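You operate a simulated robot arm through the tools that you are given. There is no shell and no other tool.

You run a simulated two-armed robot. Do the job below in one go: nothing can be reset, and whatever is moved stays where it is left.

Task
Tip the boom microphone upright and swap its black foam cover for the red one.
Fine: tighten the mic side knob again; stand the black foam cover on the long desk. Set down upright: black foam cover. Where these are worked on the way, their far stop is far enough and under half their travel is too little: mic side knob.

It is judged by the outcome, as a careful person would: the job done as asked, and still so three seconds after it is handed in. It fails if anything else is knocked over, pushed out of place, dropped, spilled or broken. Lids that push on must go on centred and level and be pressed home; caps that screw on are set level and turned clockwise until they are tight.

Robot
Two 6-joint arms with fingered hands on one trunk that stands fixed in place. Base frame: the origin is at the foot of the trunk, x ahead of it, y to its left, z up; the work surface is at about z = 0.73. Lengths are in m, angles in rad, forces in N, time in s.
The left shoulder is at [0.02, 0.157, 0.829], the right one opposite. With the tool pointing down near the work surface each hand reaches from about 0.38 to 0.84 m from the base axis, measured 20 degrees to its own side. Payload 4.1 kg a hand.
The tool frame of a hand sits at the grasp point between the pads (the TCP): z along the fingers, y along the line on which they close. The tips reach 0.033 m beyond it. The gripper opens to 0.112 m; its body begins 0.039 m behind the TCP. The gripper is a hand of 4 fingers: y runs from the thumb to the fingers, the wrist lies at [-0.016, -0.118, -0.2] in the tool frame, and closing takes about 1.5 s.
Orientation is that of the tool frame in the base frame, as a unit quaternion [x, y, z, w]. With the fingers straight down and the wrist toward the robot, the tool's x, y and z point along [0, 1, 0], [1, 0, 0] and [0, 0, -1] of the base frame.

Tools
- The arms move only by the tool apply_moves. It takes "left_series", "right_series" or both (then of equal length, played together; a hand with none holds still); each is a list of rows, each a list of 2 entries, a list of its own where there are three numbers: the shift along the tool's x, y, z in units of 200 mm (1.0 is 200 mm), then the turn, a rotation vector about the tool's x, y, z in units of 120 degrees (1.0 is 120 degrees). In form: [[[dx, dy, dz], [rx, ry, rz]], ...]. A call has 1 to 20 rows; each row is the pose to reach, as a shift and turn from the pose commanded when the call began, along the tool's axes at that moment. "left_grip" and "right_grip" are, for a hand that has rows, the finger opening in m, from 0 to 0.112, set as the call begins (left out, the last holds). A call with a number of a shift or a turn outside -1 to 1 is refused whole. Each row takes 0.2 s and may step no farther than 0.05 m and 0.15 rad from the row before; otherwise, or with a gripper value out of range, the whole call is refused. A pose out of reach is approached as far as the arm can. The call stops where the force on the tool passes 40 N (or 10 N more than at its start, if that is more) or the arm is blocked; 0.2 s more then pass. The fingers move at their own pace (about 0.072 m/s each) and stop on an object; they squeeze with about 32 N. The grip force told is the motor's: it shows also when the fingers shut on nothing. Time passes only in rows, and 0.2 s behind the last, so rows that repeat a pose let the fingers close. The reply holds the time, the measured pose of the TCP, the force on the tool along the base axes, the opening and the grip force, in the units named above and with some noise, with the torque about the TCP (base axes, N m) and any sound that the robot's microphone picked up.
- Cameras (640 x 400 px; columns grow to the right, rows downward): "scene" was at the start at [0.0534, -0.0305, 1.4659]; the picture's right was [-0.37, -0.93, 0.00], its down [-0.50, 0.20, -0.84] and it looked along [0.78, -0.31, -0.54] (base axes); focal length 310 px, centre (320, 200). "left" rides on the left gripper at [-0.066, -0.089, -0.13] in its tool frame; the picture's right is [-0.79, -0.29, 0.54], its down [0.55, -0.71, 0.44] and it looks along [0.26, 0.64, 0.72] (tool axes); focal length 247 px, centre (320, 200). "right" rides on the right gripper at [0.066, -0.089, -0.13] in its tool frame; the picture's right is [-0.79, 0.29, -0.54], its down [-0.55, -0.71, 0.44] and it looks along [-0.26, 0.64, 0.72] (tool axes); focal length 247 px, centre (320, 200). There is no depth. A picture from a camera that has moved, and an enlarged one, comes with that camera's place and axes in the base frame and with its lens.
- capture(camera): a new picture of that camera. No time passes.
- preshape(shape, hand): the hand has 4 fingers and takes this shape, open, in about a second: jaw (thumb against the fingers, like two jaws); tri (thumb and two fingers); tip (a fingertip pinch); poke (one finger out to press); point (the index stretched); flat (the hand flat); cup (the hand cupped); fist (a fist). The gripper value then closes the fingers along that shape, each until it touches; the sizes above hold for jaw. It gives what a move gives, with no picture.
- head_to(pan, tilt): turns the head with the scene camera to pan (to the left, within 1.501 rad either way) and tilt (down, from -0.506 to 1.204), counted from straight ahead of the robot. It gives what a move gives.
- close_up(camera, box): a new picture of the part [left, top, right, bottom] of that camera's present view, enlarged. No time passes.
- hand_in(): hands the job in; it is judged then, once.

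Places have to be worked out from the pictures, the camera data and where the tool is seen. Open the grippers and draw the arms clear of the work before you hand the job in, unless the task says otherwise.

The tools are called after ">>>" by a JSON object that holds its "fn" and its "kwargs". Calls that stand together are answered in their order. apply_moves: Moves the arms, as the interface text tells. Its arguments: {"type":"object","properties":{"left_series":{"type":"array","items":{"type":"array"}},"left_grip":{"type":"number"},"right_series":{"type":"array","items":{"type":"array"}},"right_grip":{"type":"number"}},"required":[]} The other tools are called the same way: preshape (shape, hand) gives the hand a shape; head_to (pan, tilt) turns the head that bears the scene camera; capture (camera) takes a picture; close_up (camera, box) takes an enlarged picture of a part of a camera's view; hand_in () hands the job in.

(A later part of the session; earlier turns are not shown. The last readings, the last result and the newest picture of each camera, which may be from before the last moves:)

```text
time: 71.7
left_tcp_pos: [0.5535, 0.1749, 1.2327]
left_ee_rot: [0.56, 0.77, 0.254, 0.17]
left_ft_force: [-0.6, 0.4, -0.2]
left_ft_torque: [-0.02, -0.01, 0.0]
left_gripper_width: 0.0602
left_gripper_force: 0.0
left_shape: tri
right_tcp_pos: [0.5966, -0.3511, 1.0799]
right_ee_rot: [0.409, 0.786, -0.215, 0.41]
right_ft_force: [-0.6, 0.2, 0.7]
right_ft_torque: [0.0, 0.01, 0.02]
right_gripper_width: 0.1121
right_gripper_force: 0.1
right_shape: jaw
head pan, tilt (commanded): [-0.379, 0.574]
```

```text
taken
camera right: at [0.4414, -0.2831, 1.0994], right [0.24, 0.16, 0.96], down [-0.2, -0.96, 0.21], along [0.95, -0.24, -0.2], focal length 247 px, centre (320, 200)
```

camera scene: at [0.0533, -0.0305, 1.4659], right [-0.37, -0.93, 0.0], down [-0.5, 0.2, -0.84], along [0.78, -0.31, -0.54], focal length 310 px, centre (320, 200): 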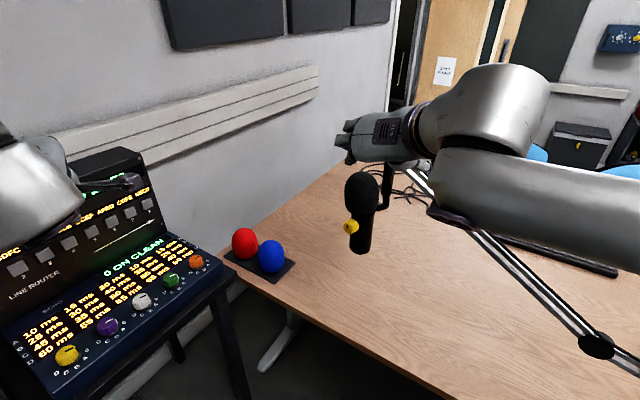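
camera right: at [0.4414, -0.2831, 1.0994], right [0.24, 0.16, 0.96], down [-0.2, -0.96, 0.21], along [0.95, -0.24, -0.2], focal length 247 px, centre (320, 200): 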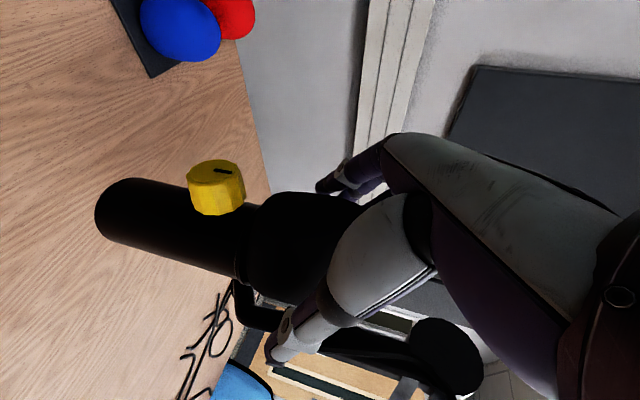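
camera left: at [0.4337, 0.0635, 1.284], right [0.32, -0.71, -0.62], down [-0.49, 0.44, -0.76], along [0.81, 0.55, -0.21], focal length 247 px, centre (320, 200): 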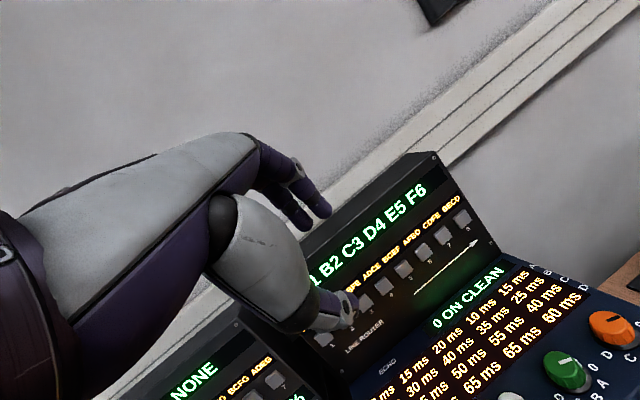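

With the yaw the hand reached the grasp point at (0.597,-0.351,1.080), with the foam between thumb and fingers. I close on the foam.

>>> {"fn": "apply_moves", "kwargs": {"right_series": [[[0, 0, 0], [0, 0, 0]], [[0, 0, 0], [0, 0, 0]], [[0, 0, 0], [0, 0, 0]], [[0, 0, 0], [0, 0, 0]], [[0, 0, 0], [0, 0, 0]]], "right_grip": 0.0}}

>>> {"fn": "capture", "kwargs": {"camera": "right"}}

>>> {"fn": "close_up", "kwargs": {"camera": "scene", "box": [260, 120, 480, 260]}}

```text
time: 72.9
left_tcp_pos: [0.5531, 0.1737, 1.2331]
left_ee_rot: [0.559, 0.771, 0.254, 0.17]
left_ft_force: [0.1, 1.1, 0.2]
left_ft_torque: [0.02, 0.01, -0.03]
left_gripper_width: 0.0601
left_gripper_force: 0.0
left_shape: tri
right_tcp_pos: [0.597, -0.3498, 1.08]
right_ee_rot: [0.409, 0.787, -0.216, 0.409]
right_ft_force: [0.8, -0.5, 1.8]
right_ft_torque: [-0.04, 0.07, -0.02]
right_gripper_width: 0.0657
right_gripper_force: 31.5
right_shape: jaw
head pan, tilt (commanded): [-0.379, 0.574]
```

```text
taken
camera right: at [0.4414, -0.2833, 1.0994], right [0.24, 0.16, 0.96], down [-0.2, -0.96, 0.21], along [0.95, -0.24, -0.2], focal length 247 px, centre (320, 200)
```

right: 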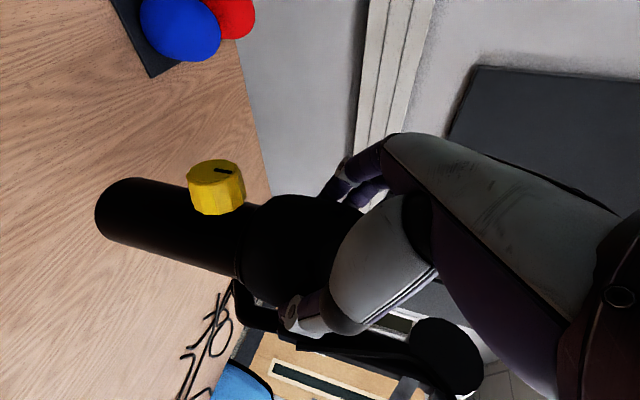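

```text
2.86 times, centred on (370, 190) of scene
camera zoom: at [0.0534, -0.0305, 1.4659], right [-0.37, -0.93, 0.0], down [-0.5, 0.2, -0.84], along [0.78, -0.31, -0.54], focal length 885 px, centre (177, 229)
```

zoom: 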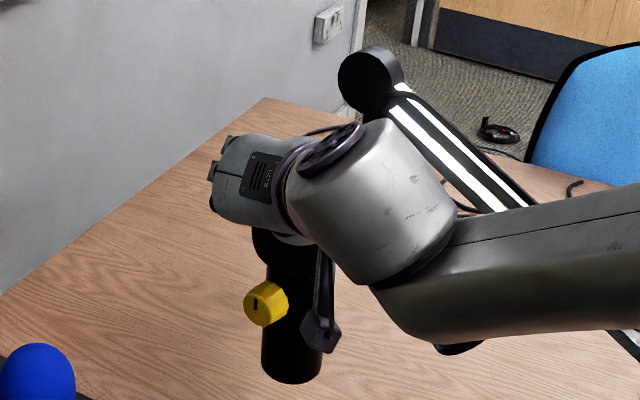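

Gripped at 66 mm with almost no side force. I pull straight up in small steps, 25 mm first, watching the force.

>>> {"fn": "apply_moves", "kwargs": {"right_series": [[[-0.0205, 0, -0.0143], [0, 0, 0]], [[-0.041, 0, -0.0285], [0, 0, 0]], [[-0.0615, 0, -0.0428], [0, 0, 0]], [[-0.082, 0, -0.057], [0, 0, 0]], [[-0.1025, 0, -0.0713], [0, 0, 0]]]}}

>>> {"fn": "capture", "kwargs": {"camera": "right"}}

>>> {"fn": "close_up", "kwargs": {"camera": "scene", "box": [260, 120, 480, 260]}}

```text
time: 74.1
left_tcp_pos: [0.5552, 0.1749, 1.2321]
left_ee_rot: [0.559, 0.771, 0.255, 0.17]
left_ft_force: [0.5, -0.8, -0.1]
left_ft_torque: [-0.01, 0.01, -0.01]
left_gripper_width: 0.0602
left_gripper_force: 0.1
left_shape: tri
right_tcp_pos: [0.5964, -0.351, 1.1046]
right_ee_rot: [0.408, 0.786, -0.215, 0.411]
right_ft_force: [-0.5, 0.2, -0.6]
right_ft_torque: [0.0, 0.03, -0.03]
right_gripper_width: 0.0654
right_gripper_force: 32.0
right_shape: jaw
head pan, tilt (commanded): [-0.379, 0.574]
```

```text
taken
camera right: at [0.4414, -0.2832, 1.1245], right [0.24, 0.16, 0.96], down [-0.2, -0.96, 0.21], along [0.95, -0.24, -0.2], focal length 247 px, centre (320, 200)
```

right: 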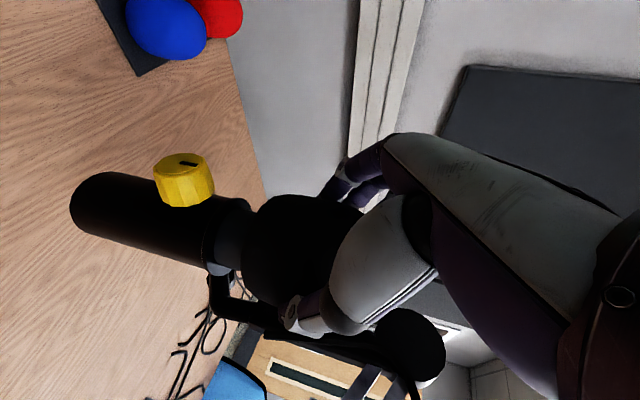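

```text
2.86 times, centred on (370, 190) of scene
camera zoom: at [0.0535, -0.0305, 1.4659], right [-0.37, -0.93, 0.0], down [-0.5, 0.2, -0.84], along [0.78, -0.31, -0.54], focal length 885 px, centre (177, 229)
```

zoom: 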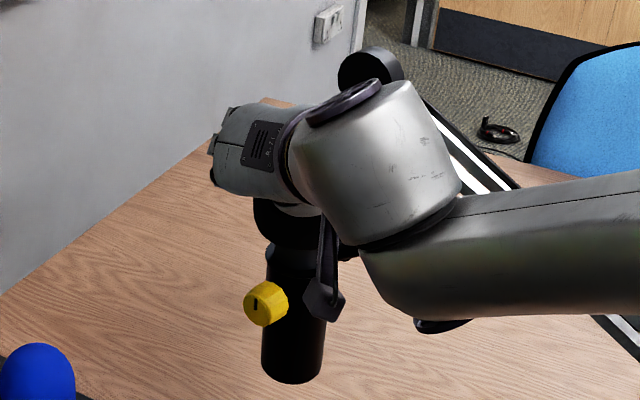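

The foam is sliding up and baring the mic head, with no notable force. I lift 9 cm more, straight up.

>>> {"fn": "apply_moves", "kwargs": {"right_series": [[[-0.0615, 0, -0.0428], [0, 0, 0]], [[-0.123, 0, -0.0855], [0, 0, 0]], [[-0.1846, 0, -0.1283], [0, 0, 0]], [[-0.2461, -0.001, -0.1711], [0, 0, 0]], [[-0.3076, -0.001, -0.2138], [0, 0, 0]], [[-0.369, -0.001, -0.2566], [0, 0, 0]]]}}

>>> {"fn": "capture", "kwargs": {"camera": "right"}}

>>> {"fn": "close_up", "kwargs": {"camera": "scene", "box": [260, 90, 480, 260]}}

```text
time: 75.5
left_tcp_pos: [0.5533, 0.1747, 1.2336]
left_ee_rot: [0.559, 0.771, 0.254, 0.17]
left_ft_force: [-0.6, -0.1, 0.3]
left_ft_torque: [0.03, 0.0, -0.01]
left_gripper_width: 0.0602
left_gripper_force: 0.1
left_shape: tri
right_tcp_pos: [0.5966, -0.351, 1.1942]
right_ee_rot: [0.409, 0.787, -0.215, 0.409]
right_ft_force: [0.4, 0.1, -0.2]
right_ft_torque: [-0.02, -0.01, 0.04]
right_gripper_width: 0.0657
right_gripper_force: 32.2
right_shape: jaw
head pan, tilt (commanded): [-0.379, 0.574]
```

```text
taken
camera right: at [0.4413, -0.2833, 1.2143], right [0.24, 0.16, 0.96], down [-0.2, -0.96, 0.21], along [0.95, -0.24, -0.2], focal length 247 px, centre (320, 200)
```

right: 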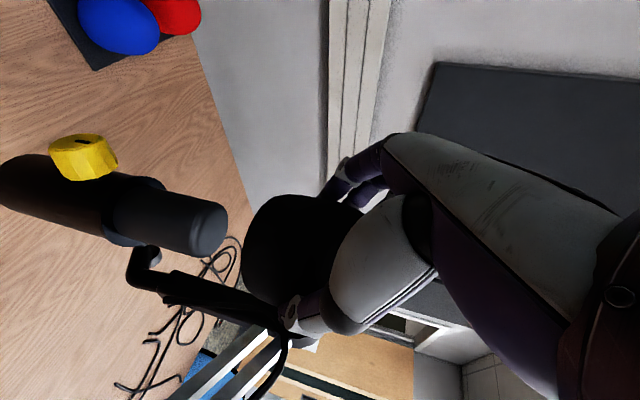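

```text
2.35 times, centred on (370, 175) of scene
camera zoom: at [0.0535, -0.0305, 1.4659], right [-0.37, -0.93, 0.0], down [-0.5, 0.2, -0.84], along [0.78, -0.31, -0.54], focal length 729 px, centre (202, 259)
```

zoom: 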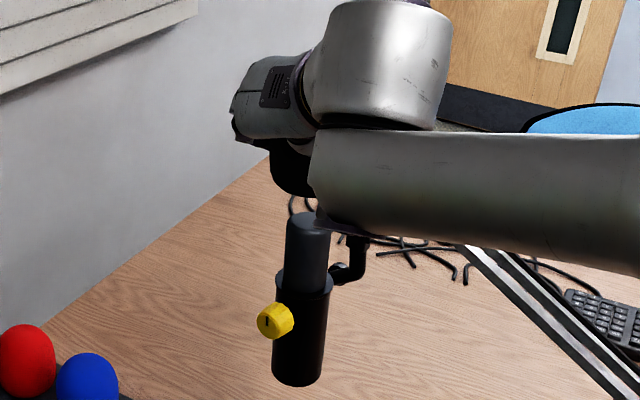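

The black foam is completely off and hangs upright in the hand, with the bare head visible below. I carry it sideways to above a free spot on the desk at about (0.66,-0.27).

>>> {"fn": "apply_moves", "kwargs": {"right_series": [[[0.0282, 0.1638, -0.0413], [0, 0, 0]], [[0.0563, 0.3277, -0.0827], [0, 0, 0]], [[0.0845, 0.4915, -0.124], [0, 0, 0]]]}}

>>> {"fn": "capture", "kwargs": {"camera": "scene"}}

>>> {"fn": "capture", "kwargs": {"camera": "right"}}

```text
time: 76.3
left_tcp_pos: [0.5534, 0.1745, 1.2344]
left_ee_rot: [0.559, 0.771, 0.255, 0.17]
left_ft_force: [0.3, 0.0, 0.8]
left_ft_torque: [0.04, -0.03, -0.01]
left_gripper_width: 0.06
left_gripper_force: 0.0
left_shape: tri
right_tcp_pos: [0.6598, -0.2692, 1.195]
right_ee_rot: [0.408, 0.787, -0.215, 0.41]
right_ft_force: [-0.3, -1.3, -0.5]
right_ft_torque: [0.06, -0.03, 0.04]
right_gripper_width: 0.0659
right_gripper_force: 31.8
right_shape: jaw
head pan, tilt (commanded): [-0.379, 0.574]
```

```text
taken
camera scene: at [0.0531, -0.0309, 1.4659], right [-0.37, -0.93, 0.0], down [-0.5, 0.2, -0.84], along [0.78, -0.31, -0.54], focal length 310 px, centre (320, 200)
```

scene: 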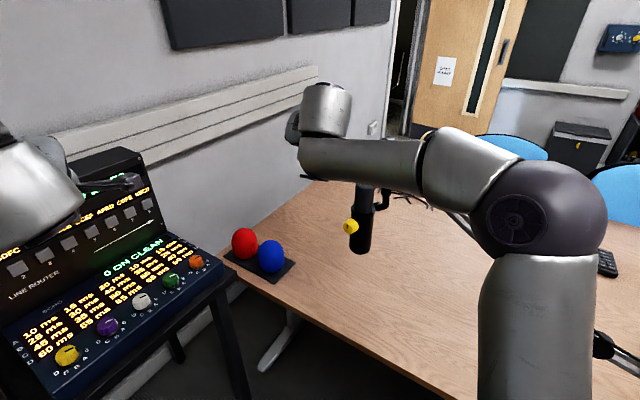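

```text
taken
camera right: at [0.5046, -0.2021, 1.2142], right [0.24, 0.16, 0.96], down [-0.2, -0.96, 0.21], along [0.95, -0.24, -0.2], focal length 247 px, centre (320, 200)
```

right: 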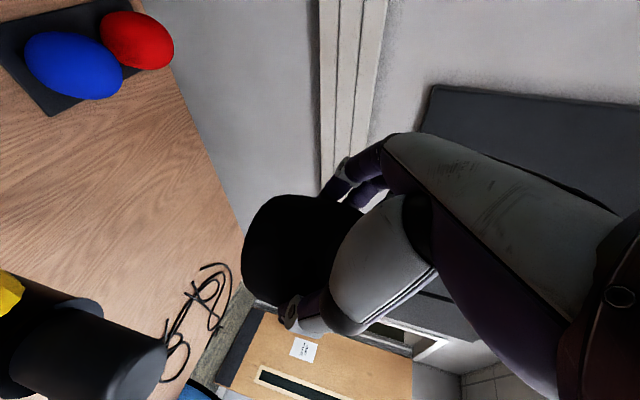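

The elbow is high and well clear of the boom, and the foam hangs upright. I descend 20 cm toward the desk.

>>> {"fn": "apply_moves", "kwargs": {"right_series": [[[0.1641, 0.0005, 0.114], [0, 0, 0]], [[0.3281, 0.001, 0.2281], [0, 0, 0]], [[0.4922, 0.0016, 0.3421], [0, 0, 0]], [[0.6562, 0.0021, 0.4562], [0, 0, 0]], [[0.8203, 0.0026, 0.5702], [0, 0, 0]]]}}

>>> {"fn": "capture", "kwargs": {"camera": "scene"}}

>>> {"fn": "capture", "kwargs": {"camera": "right"}}

```text
time: 77.5
left_tcp_pos: [0.5533, 0.1746, 1.2328]
left_ee_rot: [0.559, 0.771, 0.254, 0.169]
left_ft_force: [0.4, -0.9, 0.1]
left_ft_torque: [-0.01, -0.03, 0.03]
left_gripper_width: 0.0601
left_gripper_force: 0.1
left_shape: tri
right_tcp_pos: [0.6594, -0.2683, 0.994]
right_ee_rot: [0.409, 0.786, -0.215, 0.41]
right_ft_force: [0.3, -0.5, 0.4]
right_ft_torque: [0.01, -0.01, -0.01]
right_gripper_width: 0.0658
right_gripper_force: 32.1
right_shape: jaw
head pan, tilt (commanded): [-0.379, 0.574]
```

```text
taken
camera scene: at [0.0531, -0.0304, 1.4659], right [-0.37, -0.93, 0.0], down [-0.5, 0.2, -0.84], along [0.78, -0.31, -0.54], focal length 310 px, centre (320, 200)
```

scene: 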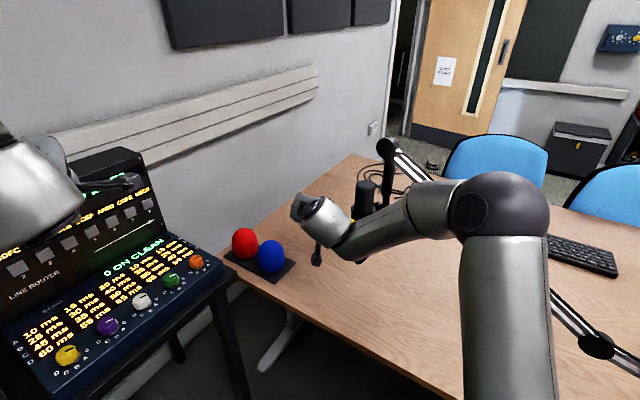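

```text
taken
camera right: at [0.5039, -0.202, 1.0131], right [0.24, 0.16, 0.96], down [-0.19, -0.96, 0.21], along [0.95, -0.24, -0.2], focal length 247 px, centre (320, 200)
```

right: 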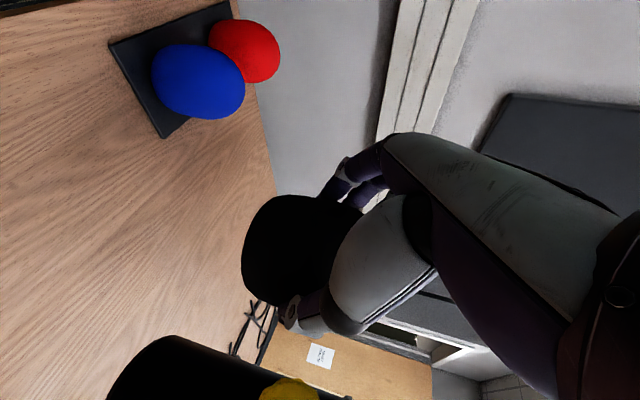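

Still clear of mic, knob and tray. I descend another 15 cm.

>>> {"fn": "apply_moves", "kwargs": {"right_series": [[[0.1641, 0.0005, 0.114], [0, 0, 0]], [[0.3281, 0.001, 0.2281], [0, 0, 0]], [[0.4922, 0.0016, 0.3421], [0, 0, 0]], [[0.6152, 0.002, 0.4277], [0, 0, 0]]]}}

>>> {"fn": "capture", "kwargs": {"camera": "scene"}}

>>> {"fn": "capture", "kwargs": {"camera": "right"}}

```text
time: 78.5
left_tcp_pos: [0.5544, 0.1746, 1.2332]
left_ee_rot: [0.559, 0.771, 0.254, 0.169]
left_ft_force: [-0.3, 0.2, 0.1]
left_ft_torque: [-0.04, 0.01, -0.01]
left_gripper_width: 0.06
left_gripper_force: 0.1
left_shape: tri
right_tcp_pos: [0.6595, -0.2692, 0.8433]
right_ee_rot: [0.409, 0.786, -0.214, 0.41]
right_ft_force: [0.0, 0.5, -0.6]
right_ft_torque: [-0.03, 0.01, -0.02]
right_gripper_width: 0.066
right_gripper_force: 32.2
right_shape: jaw
head pan, tilt (commanded): [-0.379, 0.574]
```

```text
taken
camera scene: at [0.0532, -0.0304, 1.4659], right [-0.37, -0.93, 0.0], down [-0.5, 0.2, -0.84], along [0.78, -0.31, -0.54], focal length 310 px, centre (320, 200)
```

scene: 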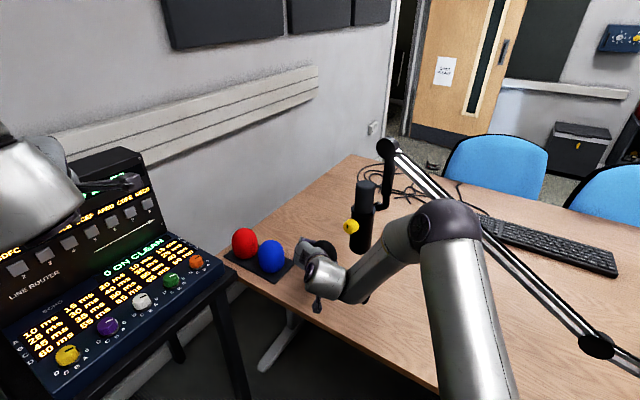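

```text
taken
camera right: at [0.5044, -0.2026, 0.8637], right [0.24, 0.16, 0.96], down [-0.2, -0.96, 0.21], along [0.95, -0.24, -0.2], focal length 247 px, centre (320, 200)
```

right: 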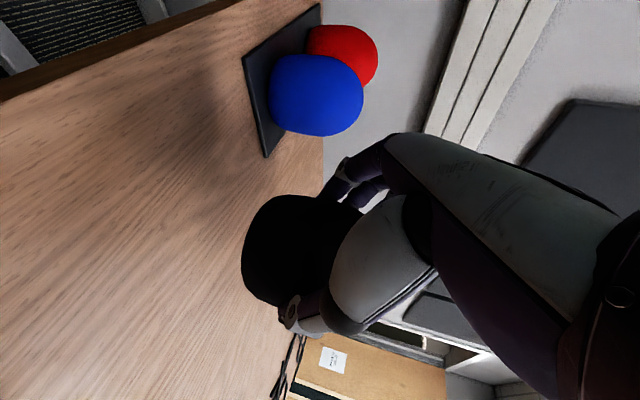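

The foam's bottom should now be some 5 cm above the desk. I go down 4 cm slowly.

>>> {"fn": "apply_moves", "kwargs": {"right_series": [[[0.041, 0, 0.0285], [0, 0, 0]], [[0.082, 0, 0.057], [0, 0, 0]], [[0.123, 0, 0.0855], [0, 0, 0]], [[0.1641, 0, 0.114], [0, 0, 0]]]}}

>>> {"fn": "close_up", "kwargs": {"camera": "right", "box": [180, 100, 440, 380]}}

>>> {"fn": "close_up", "kwargs": {"camera": "scene", "box": [220, 200, 400, 330]}}

```text
time: 79.5
left_tcp_pos: [0.553, 0.1749, 1.2344]
left_ee_rot: [0.559, 0.771, 0.254, 0.17]
left_ft_force: [0.6, 0.9, 0.4]
left_ft_torque: [-0.02, 0.05, -0.02]
left_gripper_width: 0.0604
left_gripper_force: 0.1
left_shape: tri
right_tcp_pos: [0.6618, -0.2652, 0.8078]
right_ee_rot: [0.411, 0.785, -0.219, 0.409]
right_ft_force: [0.0, 0.7, -0.3]
right_ft_torque: [0.0, 0.0, 0.0]
right_gripper_width: 0.0657
right_gripper_force: 31.9
right_shape: jaw
right hand out of reach, approached as far as the arm can: row 4
head pan, tilt (commanded): [-0.379, 0.574]
```

```text
1.43 times, centred on (310, 240) of right
camera zoom: at [0.5072, -0.1975, 0.827], right [0.25, 0.16, 0.96], down [-0.2, -0.96, 0.21], along [0.95, -0.25, -0.21], focal length 353 px, centre (334, 143)
```

zoom: 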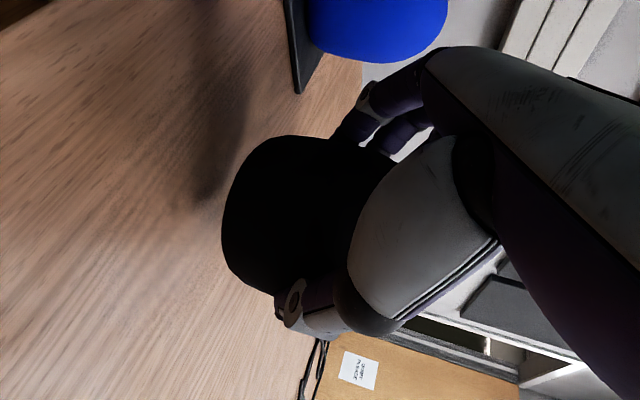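

```text
3.08 times, centred on (310, 265) of scene
camera zoom: at [0.0534, -0.0305, 1.4659], right [-0.37, -0.93, 0.0], down [-0.5, 0.2, -0.84], along [0.78, -0.31, -0.54], focal length 953 px, centre (351, 0)
```

zoom: 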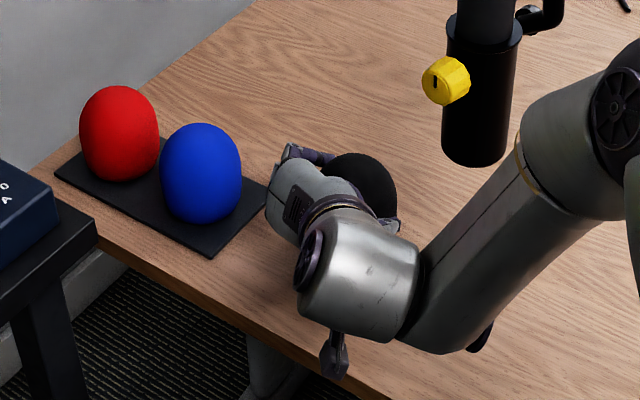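

The arm hit a joint limit at z=0.808, still above the desk. I yaw the hand 12° clockwise as before, then continue down 16 mm.

>>> {"fn": "apply_moves", "kwargs": {"right_series": [[[0, 0, 0], [0.0411, 0.0004, 0.0285]], [[0, 0, 0], [0.0822, 0.0008, 0.057]], [[0.0164, 0.0002, 0.0114], [0.0822, 0.0008, 0.057]], [[0.0329, 0.0003, 0.0228], [0.0822, 0.0008, 0.057]], [[0.0493, 0.0005, 0.0342], [0.0822, 0.0008, 0.057]], [[0.0658, 0.0006, 0.0456], [0.0822, 0.0008, 0.057]]]}}

>>> {"fn": "close_up", "kwargs": {"camera": "scene", "box": [220, 200, 400, 330]}}

>>> {"fn": "close_up", "kwargs": {"camera": "right", "box": [180, 100, 440, 380]}}

```text
time: 80.9
left_tcp_pos: [0.554, 0.174, 1.2328]
left_ee_rot: [0.559, 0.77, 0.255, 0.17]
left_ft_force: [-0.5, -0.7, 0.6]
left_ft_torque: [0.01, -0.03, 0.0]
left_gripper_width: 0.0602
left_gripper_force: 0.2
left_shape: tri
right_tcp_pos: [0.6607, -0.2663, 0.7908]
right_ee_rot: [0.489, 0.74, -0.256, 0.385]
right_ft_force: [0.0, 0.3, -0.6]
right_ft_torque: [-0.02, -0.01, 0.02]
right_gripper_width: 0.0655
right_gripper_force: 32.0
right_shape: jaw
head pan, tilt (commanded): [-0.379, 0.574]
```

```text
3.08 times, centred on (310, 265) of scene
camera zoom: at [0.0534, -0.0305, 1.4659], right [-0.37, -0.93, 0.0], down [-0.5, 0.2, -0.84], along [0.78, -0.31, -0.54], focal length 953 px, centre (351, 0)
```

zoom: 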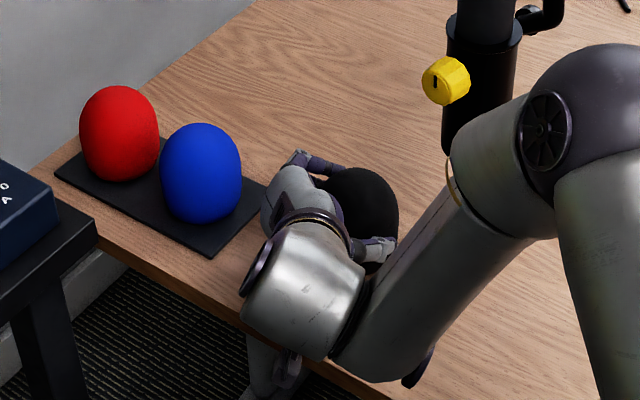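

```text
1.43 times, centred on (310, 240) of right
camera zoom: at [0.5238, -0.1672, 0.8105], right [0.27, 0.1, 0.96], down [-0.39, -0.9, 0.21], along [0.88, -0.43, -0.2], focal length 353 px, centre (334, 143)
```

zoom: 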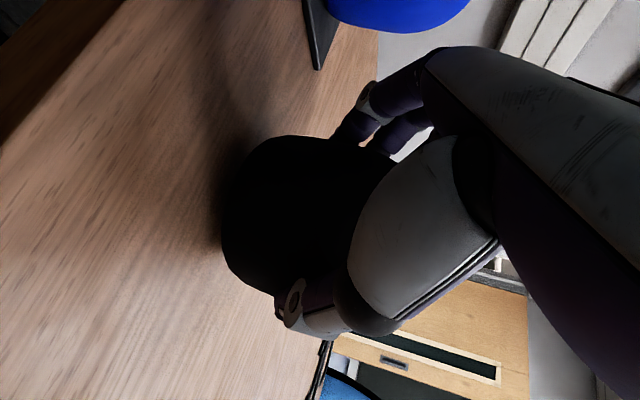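

No contact yet at z=0.791, and the foam hangs upright just above the desk. I continue down 6 mm.

>>> {"fn": "apply_moves", "kwargs": {"right_series": [[[0.0082, 0, 0.0057], [0, 0, 0]], [[0.0164, 0, 0.0115], [0, 0, 0]], [[0.0246, 0, 0.0172], [0, 0, 0]]]}}

>>> {"fn": "close_up", "kwargs": {"camera": "right", "box": [180, 100, 440, 380]}}

```text
time: 81.7
left_tcp_pos: [0.5545, 0.175, 1.2325]
left_ee_rot: [0.558, 0.771, 0.255, 0.17]
left_ft_force: [0.1, 0.8, 0.1]
left_ft_torque: [-0.01, 0.0, 0.01]
left_gripper_width: 0.0603
left_gripper_force: 0.0
left_shape: tri
right_tcp_pos: [0.6628, -0.2639, 0.785]
right_ee_rot: [0.488, 0.74, -0.257, 0.385]
right_ft_force: [0.5, 0.6, -0.2]
right_ft_torque: [-0.03, -0.01, 0.01]
right_gripper_width: 0.0658
right_gripper_force: 31.9
right_shape: jaw
head pan, tilt (commanded): [-0.379, 0.574]
```

```text
1.43 times, centred on (310, 240) of right
camera zoom: at [0.5237, -0.1672, 0.8047], right [0.27, 0.1, 0.96], down [-0.39, -0.9, 0.21], along [0.88, -0.43, -0.2], focal length 353 px, centre (334, 143)
```

zoom: 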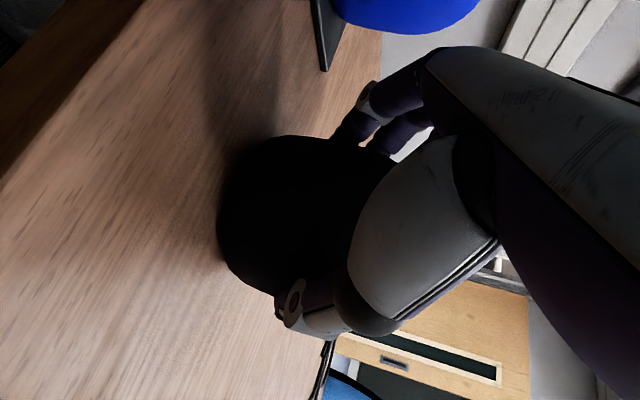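

The contact shadow is closing in under the foam but there is still no force. I go down another 5 mm in small steps.

>>> {"fn": "apply_moves", "kwargs": {"right_series": [[[0.0062, 0, 0.0043], [0, 0, 0]], [[0.0123, 0, 0.0086], [0, 0, 0]], [[0.0205, 0, 0.0143], [0, 0, 0]]]}}

>>> {"fn": "close_up", "kwargs": {"camera": "right", "box": [180, 100, 440, 380]}}

```text
time: 82.5
left_tcp_pos: [0.5527, 0.1748, 1.2342]
left_ee_rot: [0.559, 0.771, 0.255, 0.17]
left_ft_force: [-0.5, -0.4, -0.1]
left_ft_torque: [0.01, 0.01, -0.01]
left_gripper_width: 0.0603
left_gripper_force: 0.1
left_shape: tri
right_tcp_pos: [0.662, -0.2649, 0.7807]
right_ee_rot: [0.489, 0.739, -0.256, 0.387]
right_ft_force: [-1.8, 1.4, 8.7]
right_ft_torque: [-0.08, -0.09, -0.13]
right_gripper_width: 0.0653
right_gripper_force: 31.8
right_shape: jaw
head pan, tilt (commanded): [-0.379, 0.574]
```

```text
1.43 times, centred on (310, 240) of right
camera zoom: at [0.5241, -0.1673, 0.8007], right [0.27, 0.1, 0.96], down [-0.39, -0.9, 0.21], along [0.88, -0.43, -0.2], focal length 353 px, centre (334, 143)
```

zoom: 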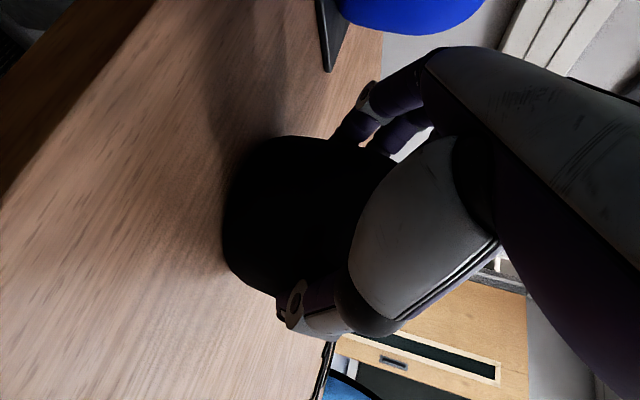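

Contact: 8.7 N upward at z=0.781, so the foam stands on the desk. I open the hand in place to release it.

>>> {"fn": "apply_moves", "kwargs": {"right_series": [[[0, 0, 0], [0, 0, 0]], [[0, 0, 0], [0, 0, 0]], [[0, 0, 0], [0, 0, 0]], [[0, 0, 0], [0, 0, 0]], [[0, 0, 0], [0, 0, 0]]], "right_grip": 0.112}}

>>> {"fn": "capture", "kwargs": {"camera": "right"}}

>>> {"fn": "close_up", "kwargs": {"camera": "scene", "box": [220, 200, 400, 330]}}

```text
time: 83.7
left_tcp_pos: [0.5545, 0.176, 1.2336]
left_ee_rot: [0.559, 0.771, 0.254, 0.169]
left_ft_force: [-0.7, -1.0, -0.3]
left_ft_torque: [0.0, 0.02, 0.01]
left_gripper_width: 0.0599
left_gripper_force: 0.0
left_shape: tri
right_tcp_pos: [0.662, -0.2653, 0.7795]
right_ee_rot: [0.488, 0.74, -0.257, 0.385]
right_ft_force: [-0.9, -0.2, 1.3]
right_ft_torque: [0.01, -0.02, -0.02]
right_gripper_width: 0.1117
right_gripper_force: 0.0
right_shape: jaw
head pan, tilt (commanded): [-0.379, 0.574]
```

```text
taken
camera right: at [0.5236, -0.1672, 0.7998], right [0.27, 0.1, 0.96], down [-0.39, -0.9, 0.21], along [0.88, -0.43, -0.2], focal length 247 px, centre (320, 200)
```

right: 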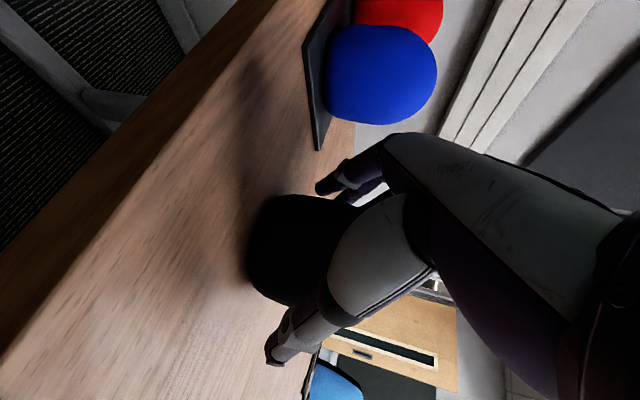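

```text
3.08 times, centred on (310, 265) of scene
camera zoom: at [0.0534, -0.0305, 1.4659], right [-0.37, -0.93, 0.0], down [-0.5, 0.2, -0.84], along [0.78, -0.31, -0.54], focal length 953 px, centre (351, 0)
```

zoom: 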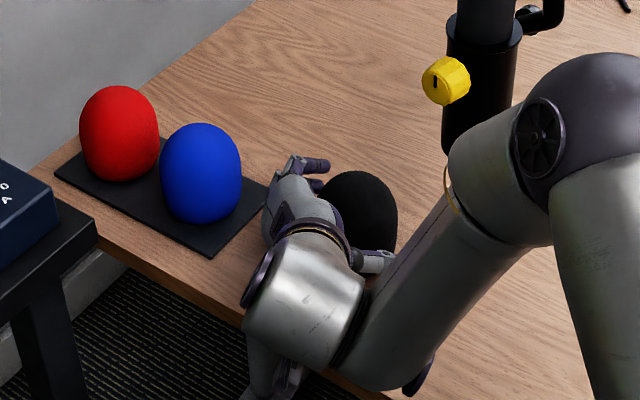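

The black foam stands free on the desk. I withdraw the hand backward along its own pointing axis, up and away from it.

>>> {"fn": "apply_moves", "kwargs": {"right_series": [[[0, 0, -0.12], [0, 0, 0]], [[0, 0, -0.3], [0, 0, 0]], [[0, 0, -0.5], [0, 0, 0]], [[0, 0, -0.7], [0, 0, 0]]]}}

>>> {"fn": "capture", "kwargs": {"camera": "scene"}}

>>> {"fn": "capture", "kwargs": {"camera": "right"}}

```text
time: 84.7
left_tcp_pos: [0.5543, 0.1733, 1.233]
left_ee_rot: [0.559, 0.771, 0.254, 0.17]
left_ft_force: [0.5, -0.5, -0.3]
left_ft_torque: [0.0, -0.01, 0.0]
left_gripper_width: 0.06
left_gripper_force: 0.0
left_shape: tri
right_tcp_pos: [0.6162, -0.1598, 0.8596]
right_ee_rot: [0.489, 0.74, -0.257, 0.384]
right_ft_force: [-0.7, 0.3, -1.0]
right_ft_torque: [0.01, -0.02, -0.01]
right_gripper_width: 0.1116
right_gripper_force: 0.1
right_shape: jaw
head pan, tilt (commanded): [-0.379, 0.574]
```

```text
taken
camera scene: at [0.0536, -0.0308, 1.4658], right [-0.37, -0.93, 0.0], down [-0.5, 0.2, -0.84], along [0.78, -0.31, -0.54], focal length 310 px, centre (320, 200)
```

scene: 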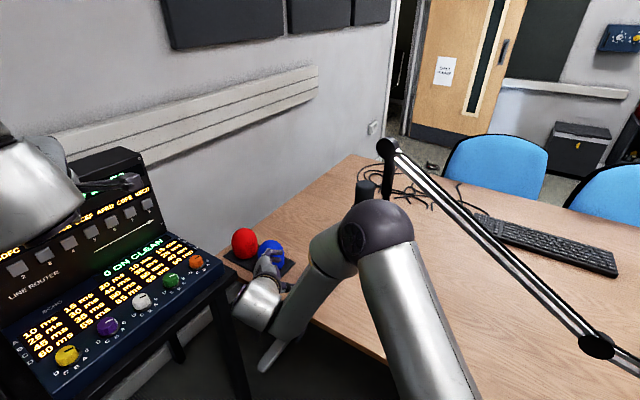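

```text
taken
camera right: at [0.4793, -0.0613, 0.8798], right [0.27, 0.1, 0.96], down [-0.39, -0.9, 0.21], along [0.88, -0.43, -0.2], focal length 247 px, centre (320, 200)
```

right: 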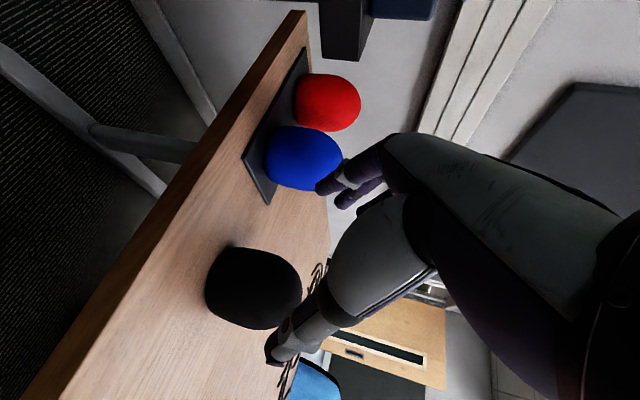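

The black foam is standing upright on the desk. I lift the right hand 18 cm to get clear before planning the red cover pickup.

>>> {"fn": "apply_moves", "kwargs": {"right_series": [[[-0.164, 0, -0.115], [0, 0, 0]], [[-0.328, 0, -0.229], [0, 0, 0]], [[-0.492, 0, -0.344], [0, 0, 0]], [[-0.656, 0, -0.459], [0, 0, 0]], [[-0.738, 0, -0.516], [0, 0, 0]]]}}

>>> {"fn": "capture", "kwargs": {"camera": "right"}}

>>> {"fn": "close_up", "kwargs": {"camera": "scene", "box": [200, 130, 420, 300]}}

```text
time: 85.9
left_tcp_pos: [0.5533, 0.1749, 1.2336]
left_ee_rot: [0.559, 0.771, 0.254, 0.17]
left_ft_force: [0.4, -0.5, -0.1]
left_ft_torque: [-0.02, 0.0, 0.02]
left_gripper_width: 0.06
left_gripper_force: 0.0
left_shape: tri
right_tcp_pos: [0.6174, -0.1589, 1.04]
right_ee_rot: [0.488, 0.74, -0.257, 0.384]
right_ft_force: [0.5, -0.5, -0.7]
right_ft_torque: [0.02, 0.03, -0.03]
right_gripper_width: 0.1114
right_gripper_force: 0.0
right_shape: jaw
head pan, tilt (commanded): [-0.379, 0.574]
```

```text
taken
camera right: at [0.4793, -0.061, 1.0595], right [0.27, 0.1, 0.96], down [-0.39, -0.9, 0.21], along [0.88, -0.43, -0.2], focal length 247 px, centre (320, 200)
```

right: 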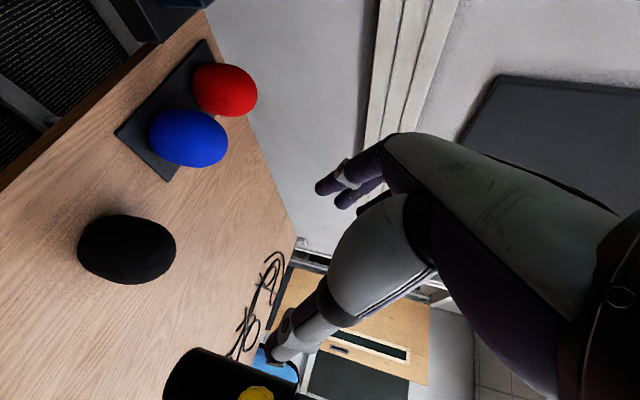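

```text
2.35 times, centred on (310, 215) of scene
camera zoom: at [0.0536, -0.0305, 1.4658], right [-0.37, -0.93, 0.0], down [-0.5, 0.2, -0.84], along [0.78, -0.31, -0.54], focal length 729 px, centre (344, 165)
```

zoom: 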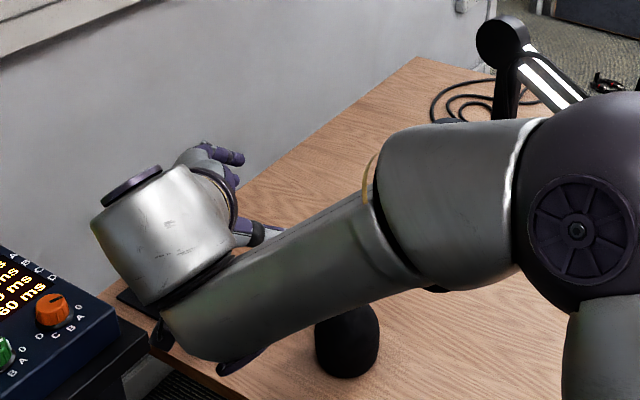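

The hand camera has a clear view of the red and blue covers. I zoom in to fix the red cover's position.

>>> {"fn": "close_up", "kwargs": {"camera": "right", "box": [100, 20, 300, 200]}}

>>> {"fn": "close_up", "kwargs": {"camera": "right", "box": [40, 180, 320, 400]}}

```text
2.22 times, centred on (200, 110) of right
camera zoom: at [0.4793, -0.061, 1.0595], right [0.27, 0.1, 0.96], down [-0.39, -0.9, 0.21], along [0.88, -0.43, -0.2], focal length 549 px, centre (587, 400)
```

zoom: 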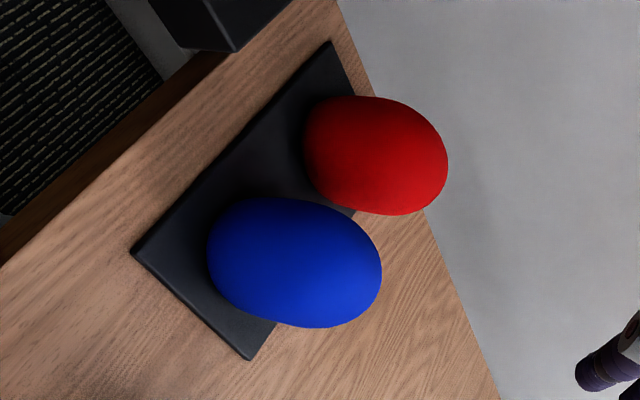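

```text
1.82 times, centred on (180, 290) of right
camera zoom: at [0.4793, -0.061, 1.0595], right [0.27, 0.1, 0.96], down [-0.39, -0.9, 0.21], along [0.88, -0.43, -0.2], focal length 449 px, centre (574, 36)
```

zoom: 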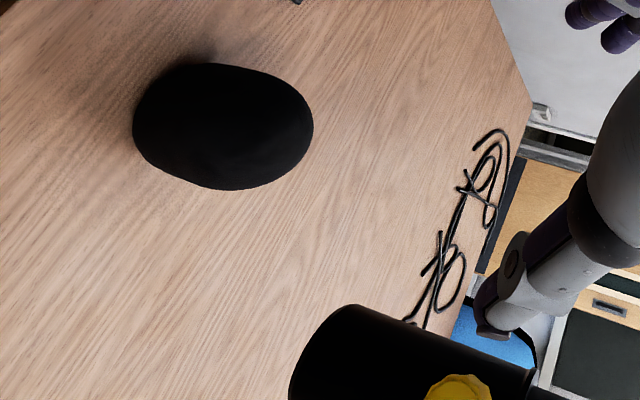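

I put the red cover's centre at about (0.884,-0.087) on its tray, with blue 12 cm away toward the robot. I move the right hand halfway toward it, high, turning its heading from −67° toward −48°.

>>> {"fn": "apply_moves", "kwargs": {"right_series": [[[0.029, 0.172, 0.045], [-0.032, 0, -0.022]], [[0.058, 0.343, 0.089], [-0.0635, 0, -0.0443]], [[0.087, 0.515, 0.134], [-0.095, 0, -0.0665]], [[0.1155, 0.6865, 0.178], [-0.127, -0.0009, -0.0886]]]}}

>>> {"fn": "capture", "kwargs": {"camera": "scene"}}

>>> {"fn": "capture", "kwargs": {"camera": "right"}}

```text
time: 86.9
left_tcp_pos: [0.5537, 0.1739, 1.233]
left_ee_rot: [0.559, 0.771, 0.255, 0.17]
left_ft_force: [0.3, -0.6, 0.7]
left_ft_torque: [-0.01, -0.03, 0.02]
left_gripper_width: 0.0602
left_gripper_force: 0.1
left_shape: tri
right_tcp_pos: [0.7514, -0.1209, 1.0006]
right_ee_rot: [0.363, 0.809, -0.191, 0.422]
right_ft_force: [0.1, -0.4, 0.0]
right_ft_torque: [0.03, 0.05, 0.03]
right_gripper_width: 0.1119
right_gripper_force: 0.1
right_shape: jaw
head pan, tilt (commanded): [-0.379, 0.574]
```

```text
taken
camera scene: at [0.053, -0.0305, 1.4659], right [-0.37, -0.93, 0.0], down [-0.5, 0.2, -0.84], along [0.78, -0.31, -0.54], focal length 310 px, centre (320, 200)
```

scene: 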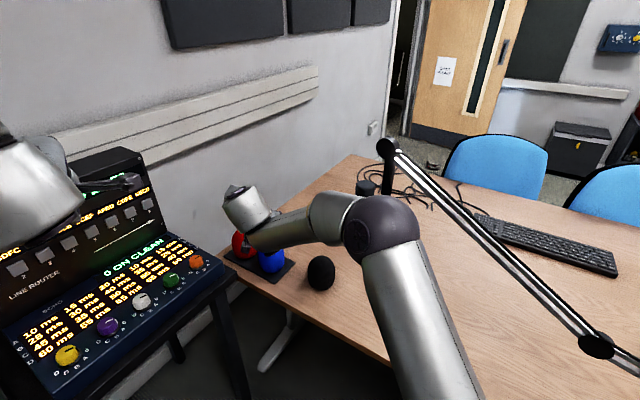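

```text
taken
camera right: at [0.5887, -0.0722, 1.0201], right [0.22, 0.18, 0.96], down [-0.08, -0.97, 0.21], along [0.97, -0.13, -0.2], focal length 247 px, centre (320, 200)
```

right: 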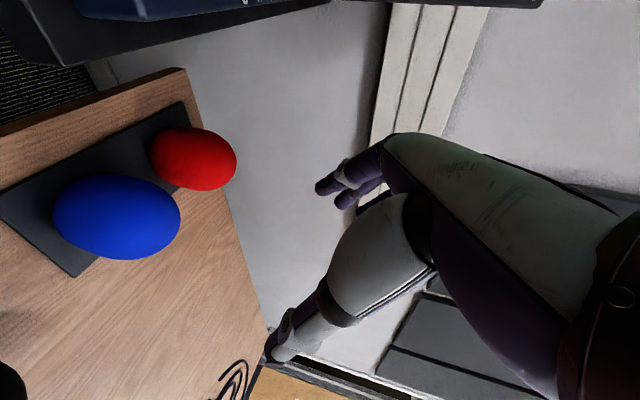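

The pose is reached and I refine red to about (0.877,-0.090). I go on to a point above the red cover with the heading at −30°.

>>> {"fn": "apply_moves", "kwargs": {"right_series": [[[0.037, 0.139, 0.1], [-0.0316, 0, -0.022]], [[0.074, 0.277, 0.201], [-0.0632, 0, -0.0441]], [[0.111, 0.416, 0.301], [-0.0949, 0, -0.0661]], [[0.1485, 0.5545, 0.402], [-0.1265, -0.0004, -0.0882]]], "right_grip": 0.104}}

>>> {"fn": "capture", "kwargs": {"camera": "scene"}}

>>> {"fn": "capture", "kwargs": {"camera": "right"}}

```text
time: 87.9
left_tcp_pos: [0.5545, 0.175, 1.2329]
left_ee_rot: [0.559, 0.771, 0.255, 0.17]
left_ft_force: [0.1, -0.8, 0.2]
left_ft_torque: [0.03, 0.02, 0.0]
left_gripper_width: 0.0599
left_gripper_force: 0.0
left_shape: tri
right_tcp_pos: [0.8632, -0.0948, 0.9389]
right_ee_rot: [0.245, 0.849, -0.132, 0.45]
right_ft_force: [-0.2, -1.0, 0.5]
right_ft_torque: [0.04, -0.04, 0.07]
right_gripper_width: 0.1044
right_gripper_force: 0.1
right_shape: jaw
right hand out of reach, approached as far as the arm can: row 4
head pan, tilt (commanded): [-0.379, 0.574]
```

```text
taken
camera scene: at [0.0535, -0.0309, 1.4658], right [-0.37, -0.93, 0.0], down [-0.5, 0.2, -0.84], along [0.78, -0.31, -0.54], focal length 310 px, centre (320, 200)
```

scene: 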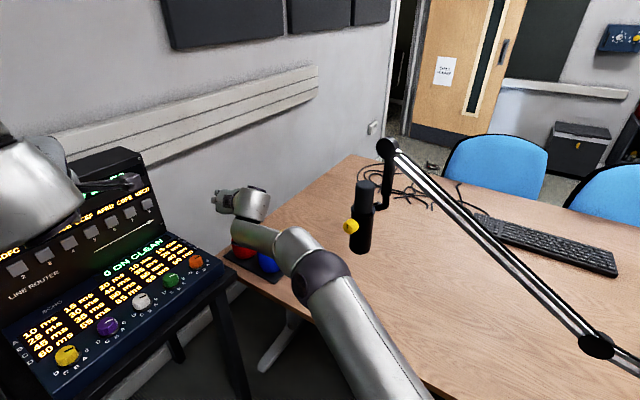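

```text
taken
camera right: at [0.6945, -0.0921, 0.9569], right [0.15, 0.25, 0.96], down [0.19, -0.96, 0.22], along [0.97, 0.14, -0.19], focal length 247 px, centre (320, 200)
```

right: 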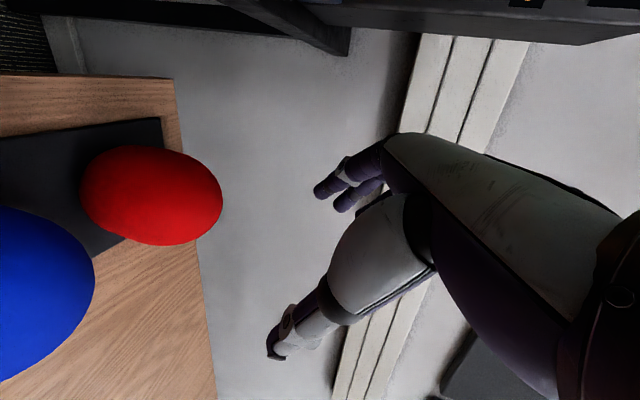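

The arm was at full stretch high up, but lower it comes nearer to shoulder height, so it should reach. I descend to z≈0.87, just above the red cover's top, nudging to centre on it.

>>> {"fn": "apply_moves", "kwargs": {"right_series": [[[0.103, 0.013, 0.053], [0, 0, 0]], [[0.206, 0.026, 0.106], [0, 0, 0]], [[0.3095, 0.0395, 0.1585], [0, 0, 0]]]}}

>>> {"fn": "capture", "kwargs": {"camera": "right"}}

>>> {"fn": "close_up", "kwargs": {"camera": "scene", "box": [190, 160, 350, 290]}}

```text
time: 88.7
left_tcp_pos: [0.5529, 0.1754, 1.2331]
left_ee_rot: [0.559, 0.77, 0.255, 0.17]
left_ft_force: [-0.1, 0.3, -0.7]
left_ft_torque: [-0.01, -0.02, 0.03]
left_gripper_width: 0.0599
left_gripper_force: 0.0
left_shape: tri
right_tcp_pos: [0.8609, -0.0726, 0.8609]
right_ee_rot: [0.228, 0.856, -0.121, 0.447]
right_ft_force: [-0.2, 0.0, 0.2]
right_ft_torque: [-0.02, -0.01, 0.01]
right_gripper_width: 0.1044
right_gripper_force: 0.0
right_shape: jaw
head pan, tilt (commanded): [-0.379, 0.574]
```

```text
taken
camera right: at [0.6921, -0.0777, 0.8803], right [0.15, 0.25, 0.96], down [0.23, -0.95, 0.21], along [0.96, 0.19, -0.2], focal length 247 px, centre (320, 200)
```

right: 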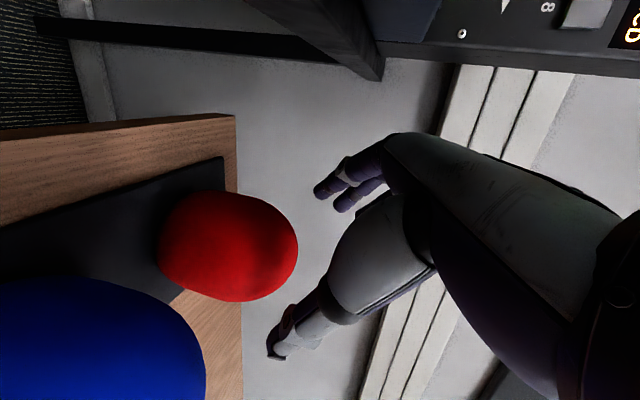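

```text
3.08 times, centred on (270, 225) of scene
camera zoom: at [0.0533, -0.0304, 1.4659], right [-0.37, -0.93, 0.0], down [-0.5, 0.2, -0.84], along [0.78, -0.31, -0.54], focal length 953 px, centre (474, 123)
```

zoom: 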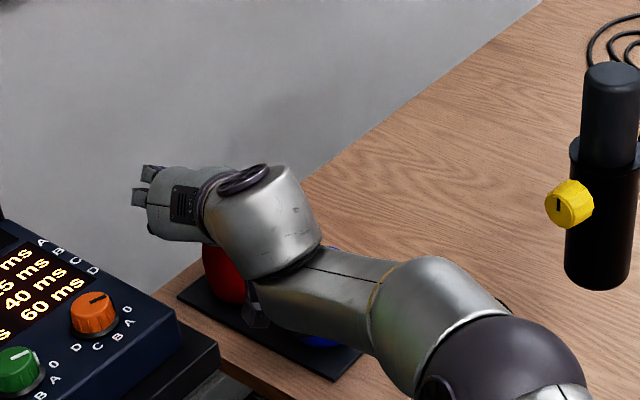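

The hand now sits squarely above the red cover; I estimate its centre at (0.872,-0.094). I shift 14 mm sideways to centre on it and lower 3 cm, then look again.

>>> {"fn": "apply_moves", "kwargs": {"right_series": [[[-0.017, -0.0625, 0.025], [0, 0, 0]], [[0.024, -0.0625, 0.0535], [0, 0, 0]], [[0.065, -0.0625, 0.082], [0, 0, 0]], [[0.106, -0.0622, 0.1104], [0, 0, 0]]]}}

>>> {"fn": "capture", "kwargs": {"camera": "right"}}

>>> {"fn": "close_up", "kwargs": {"camera": "scene", "box": [190, 160, 350, 290]}}

```text
time: 89.7
left_tcp_pos: [0.5531, 0.1742, 1.2321]
left_ee_rot: [0.558, 0.771, 0.255, 0.17]
left_ft_force: [0.1, -0.2, 0.3]
left_ft_torque: [-0.01, -0.04, 0.03]
left_gripper_width: 0.0601
left_gripper_force: 0.1
left_shape: tri
right_tcp_pos: [0.8595, -0.0862, 0.8302]
right_ee_rot: [0.229, 0.856, -0.121, 0.447]
right_ft_force: [0.1, -0.2, 0.1]
right_ft_torque: [-0.01, -0.03, -0.01]
right_gripper_width: 0.1047
right_gripper_force: 0.0
right_shape: jaw
head pan, tilt (commanded): [-0.379, 0.574]
```

```text
taken
camera right: at [0.6907, -0.0918, 0.8504], right [0.15, 0.25, 0.96], down [0.23, -0.95, 0.21], along [0.96, 0.19, -0.2], focal length 247 px, centre (320, 200)
```

right: 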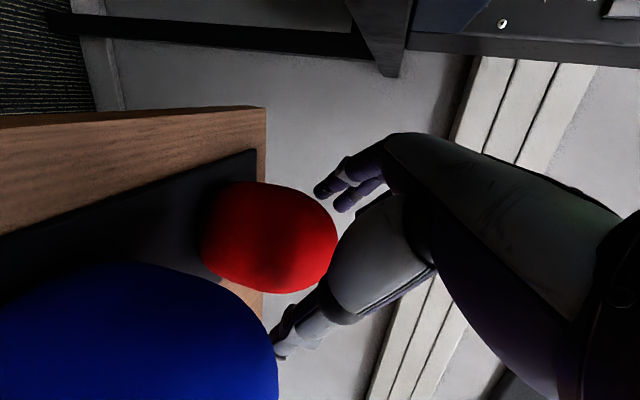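

```text
3.08 times, centred on (270, 225) of scene
camera zoom: at [0.0534, -0.0304, 1.4659], right [-0.37, -0.93, 0.0], down [-0.5, 0.2, -0.84], along [0.78, -0.31, -0.54], focal length 953 px, centre (474, 123)
```

zoom: 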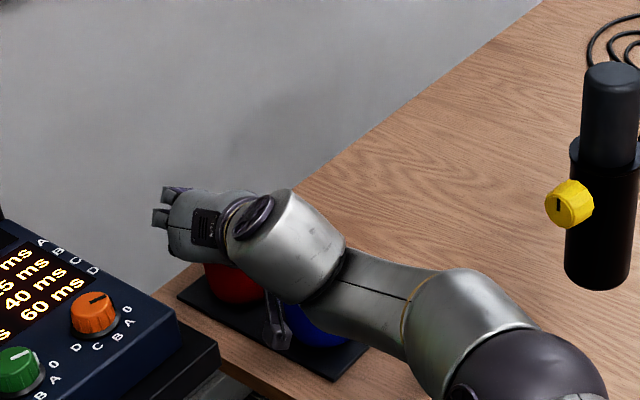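

Centring is good, but at this heading the thumb would pass within millimetres of the blue cover. I raise 3 cm, turn the heading to −40° about the red cover for more clearance, and narrow the opening a little.

>>> {"fn": "apply_moves", "kwargs": {"right_series": [[[-0.125, 0.0, -0.0825], [0, 0, 0]], [[-0.125, 0.006, -0.0825], [0.0342, 0.0001, 0.0237]], [[-0.125, 0.0115, -0.0825], [0.0684, 0.0003, 0.0475]], [[-0.125, 0.0115, -0.0825], [0.0684, 0.0003, 0.0475]]], "right_grip": 0.099}}

>>> {"fn": "capture", "kwargs": {"camera": "right"}}

```text
time: 90.7
left_tcp_pos: [0.5535, 0.1733, 1.2324]
left_ee_rot: [0.559, 0.771, 0.254, 0.17]
left_ft_force: [0.0, -0.4, -0.1]
left_ft_torque: [0.03, 0.06, 0.0]
left_gripper_width: 0.0602
left_gripper_force: 0.0
left_shape: tri
right_tcp_pos: [0.8599, -0.0856, 0.86]
right_ee_rot: [0.302, 0.834, -0.16, 0.433]
right_ft_force: [-0.6, -0.6, 0.0]
right_ft_torque: [0.02, -0.01, -0.01]
right_gripper_width: 0.0995
right_gripper_force: 0.1
right_shape: jaw
head pan, tilt (commanded): [-0.379, 0.574]
```

```text
taken
camera right: at [0.6941, -0.0601, 0.8799], right [0.2, 0.22, 0.96], down [0.06, -0.98, 0.21], along [0.98, 0.02, -0.2], focal length 247 px, centre (320, 200)
```

right: 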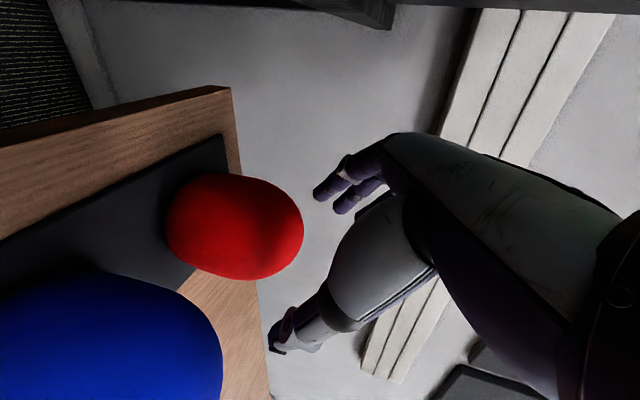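

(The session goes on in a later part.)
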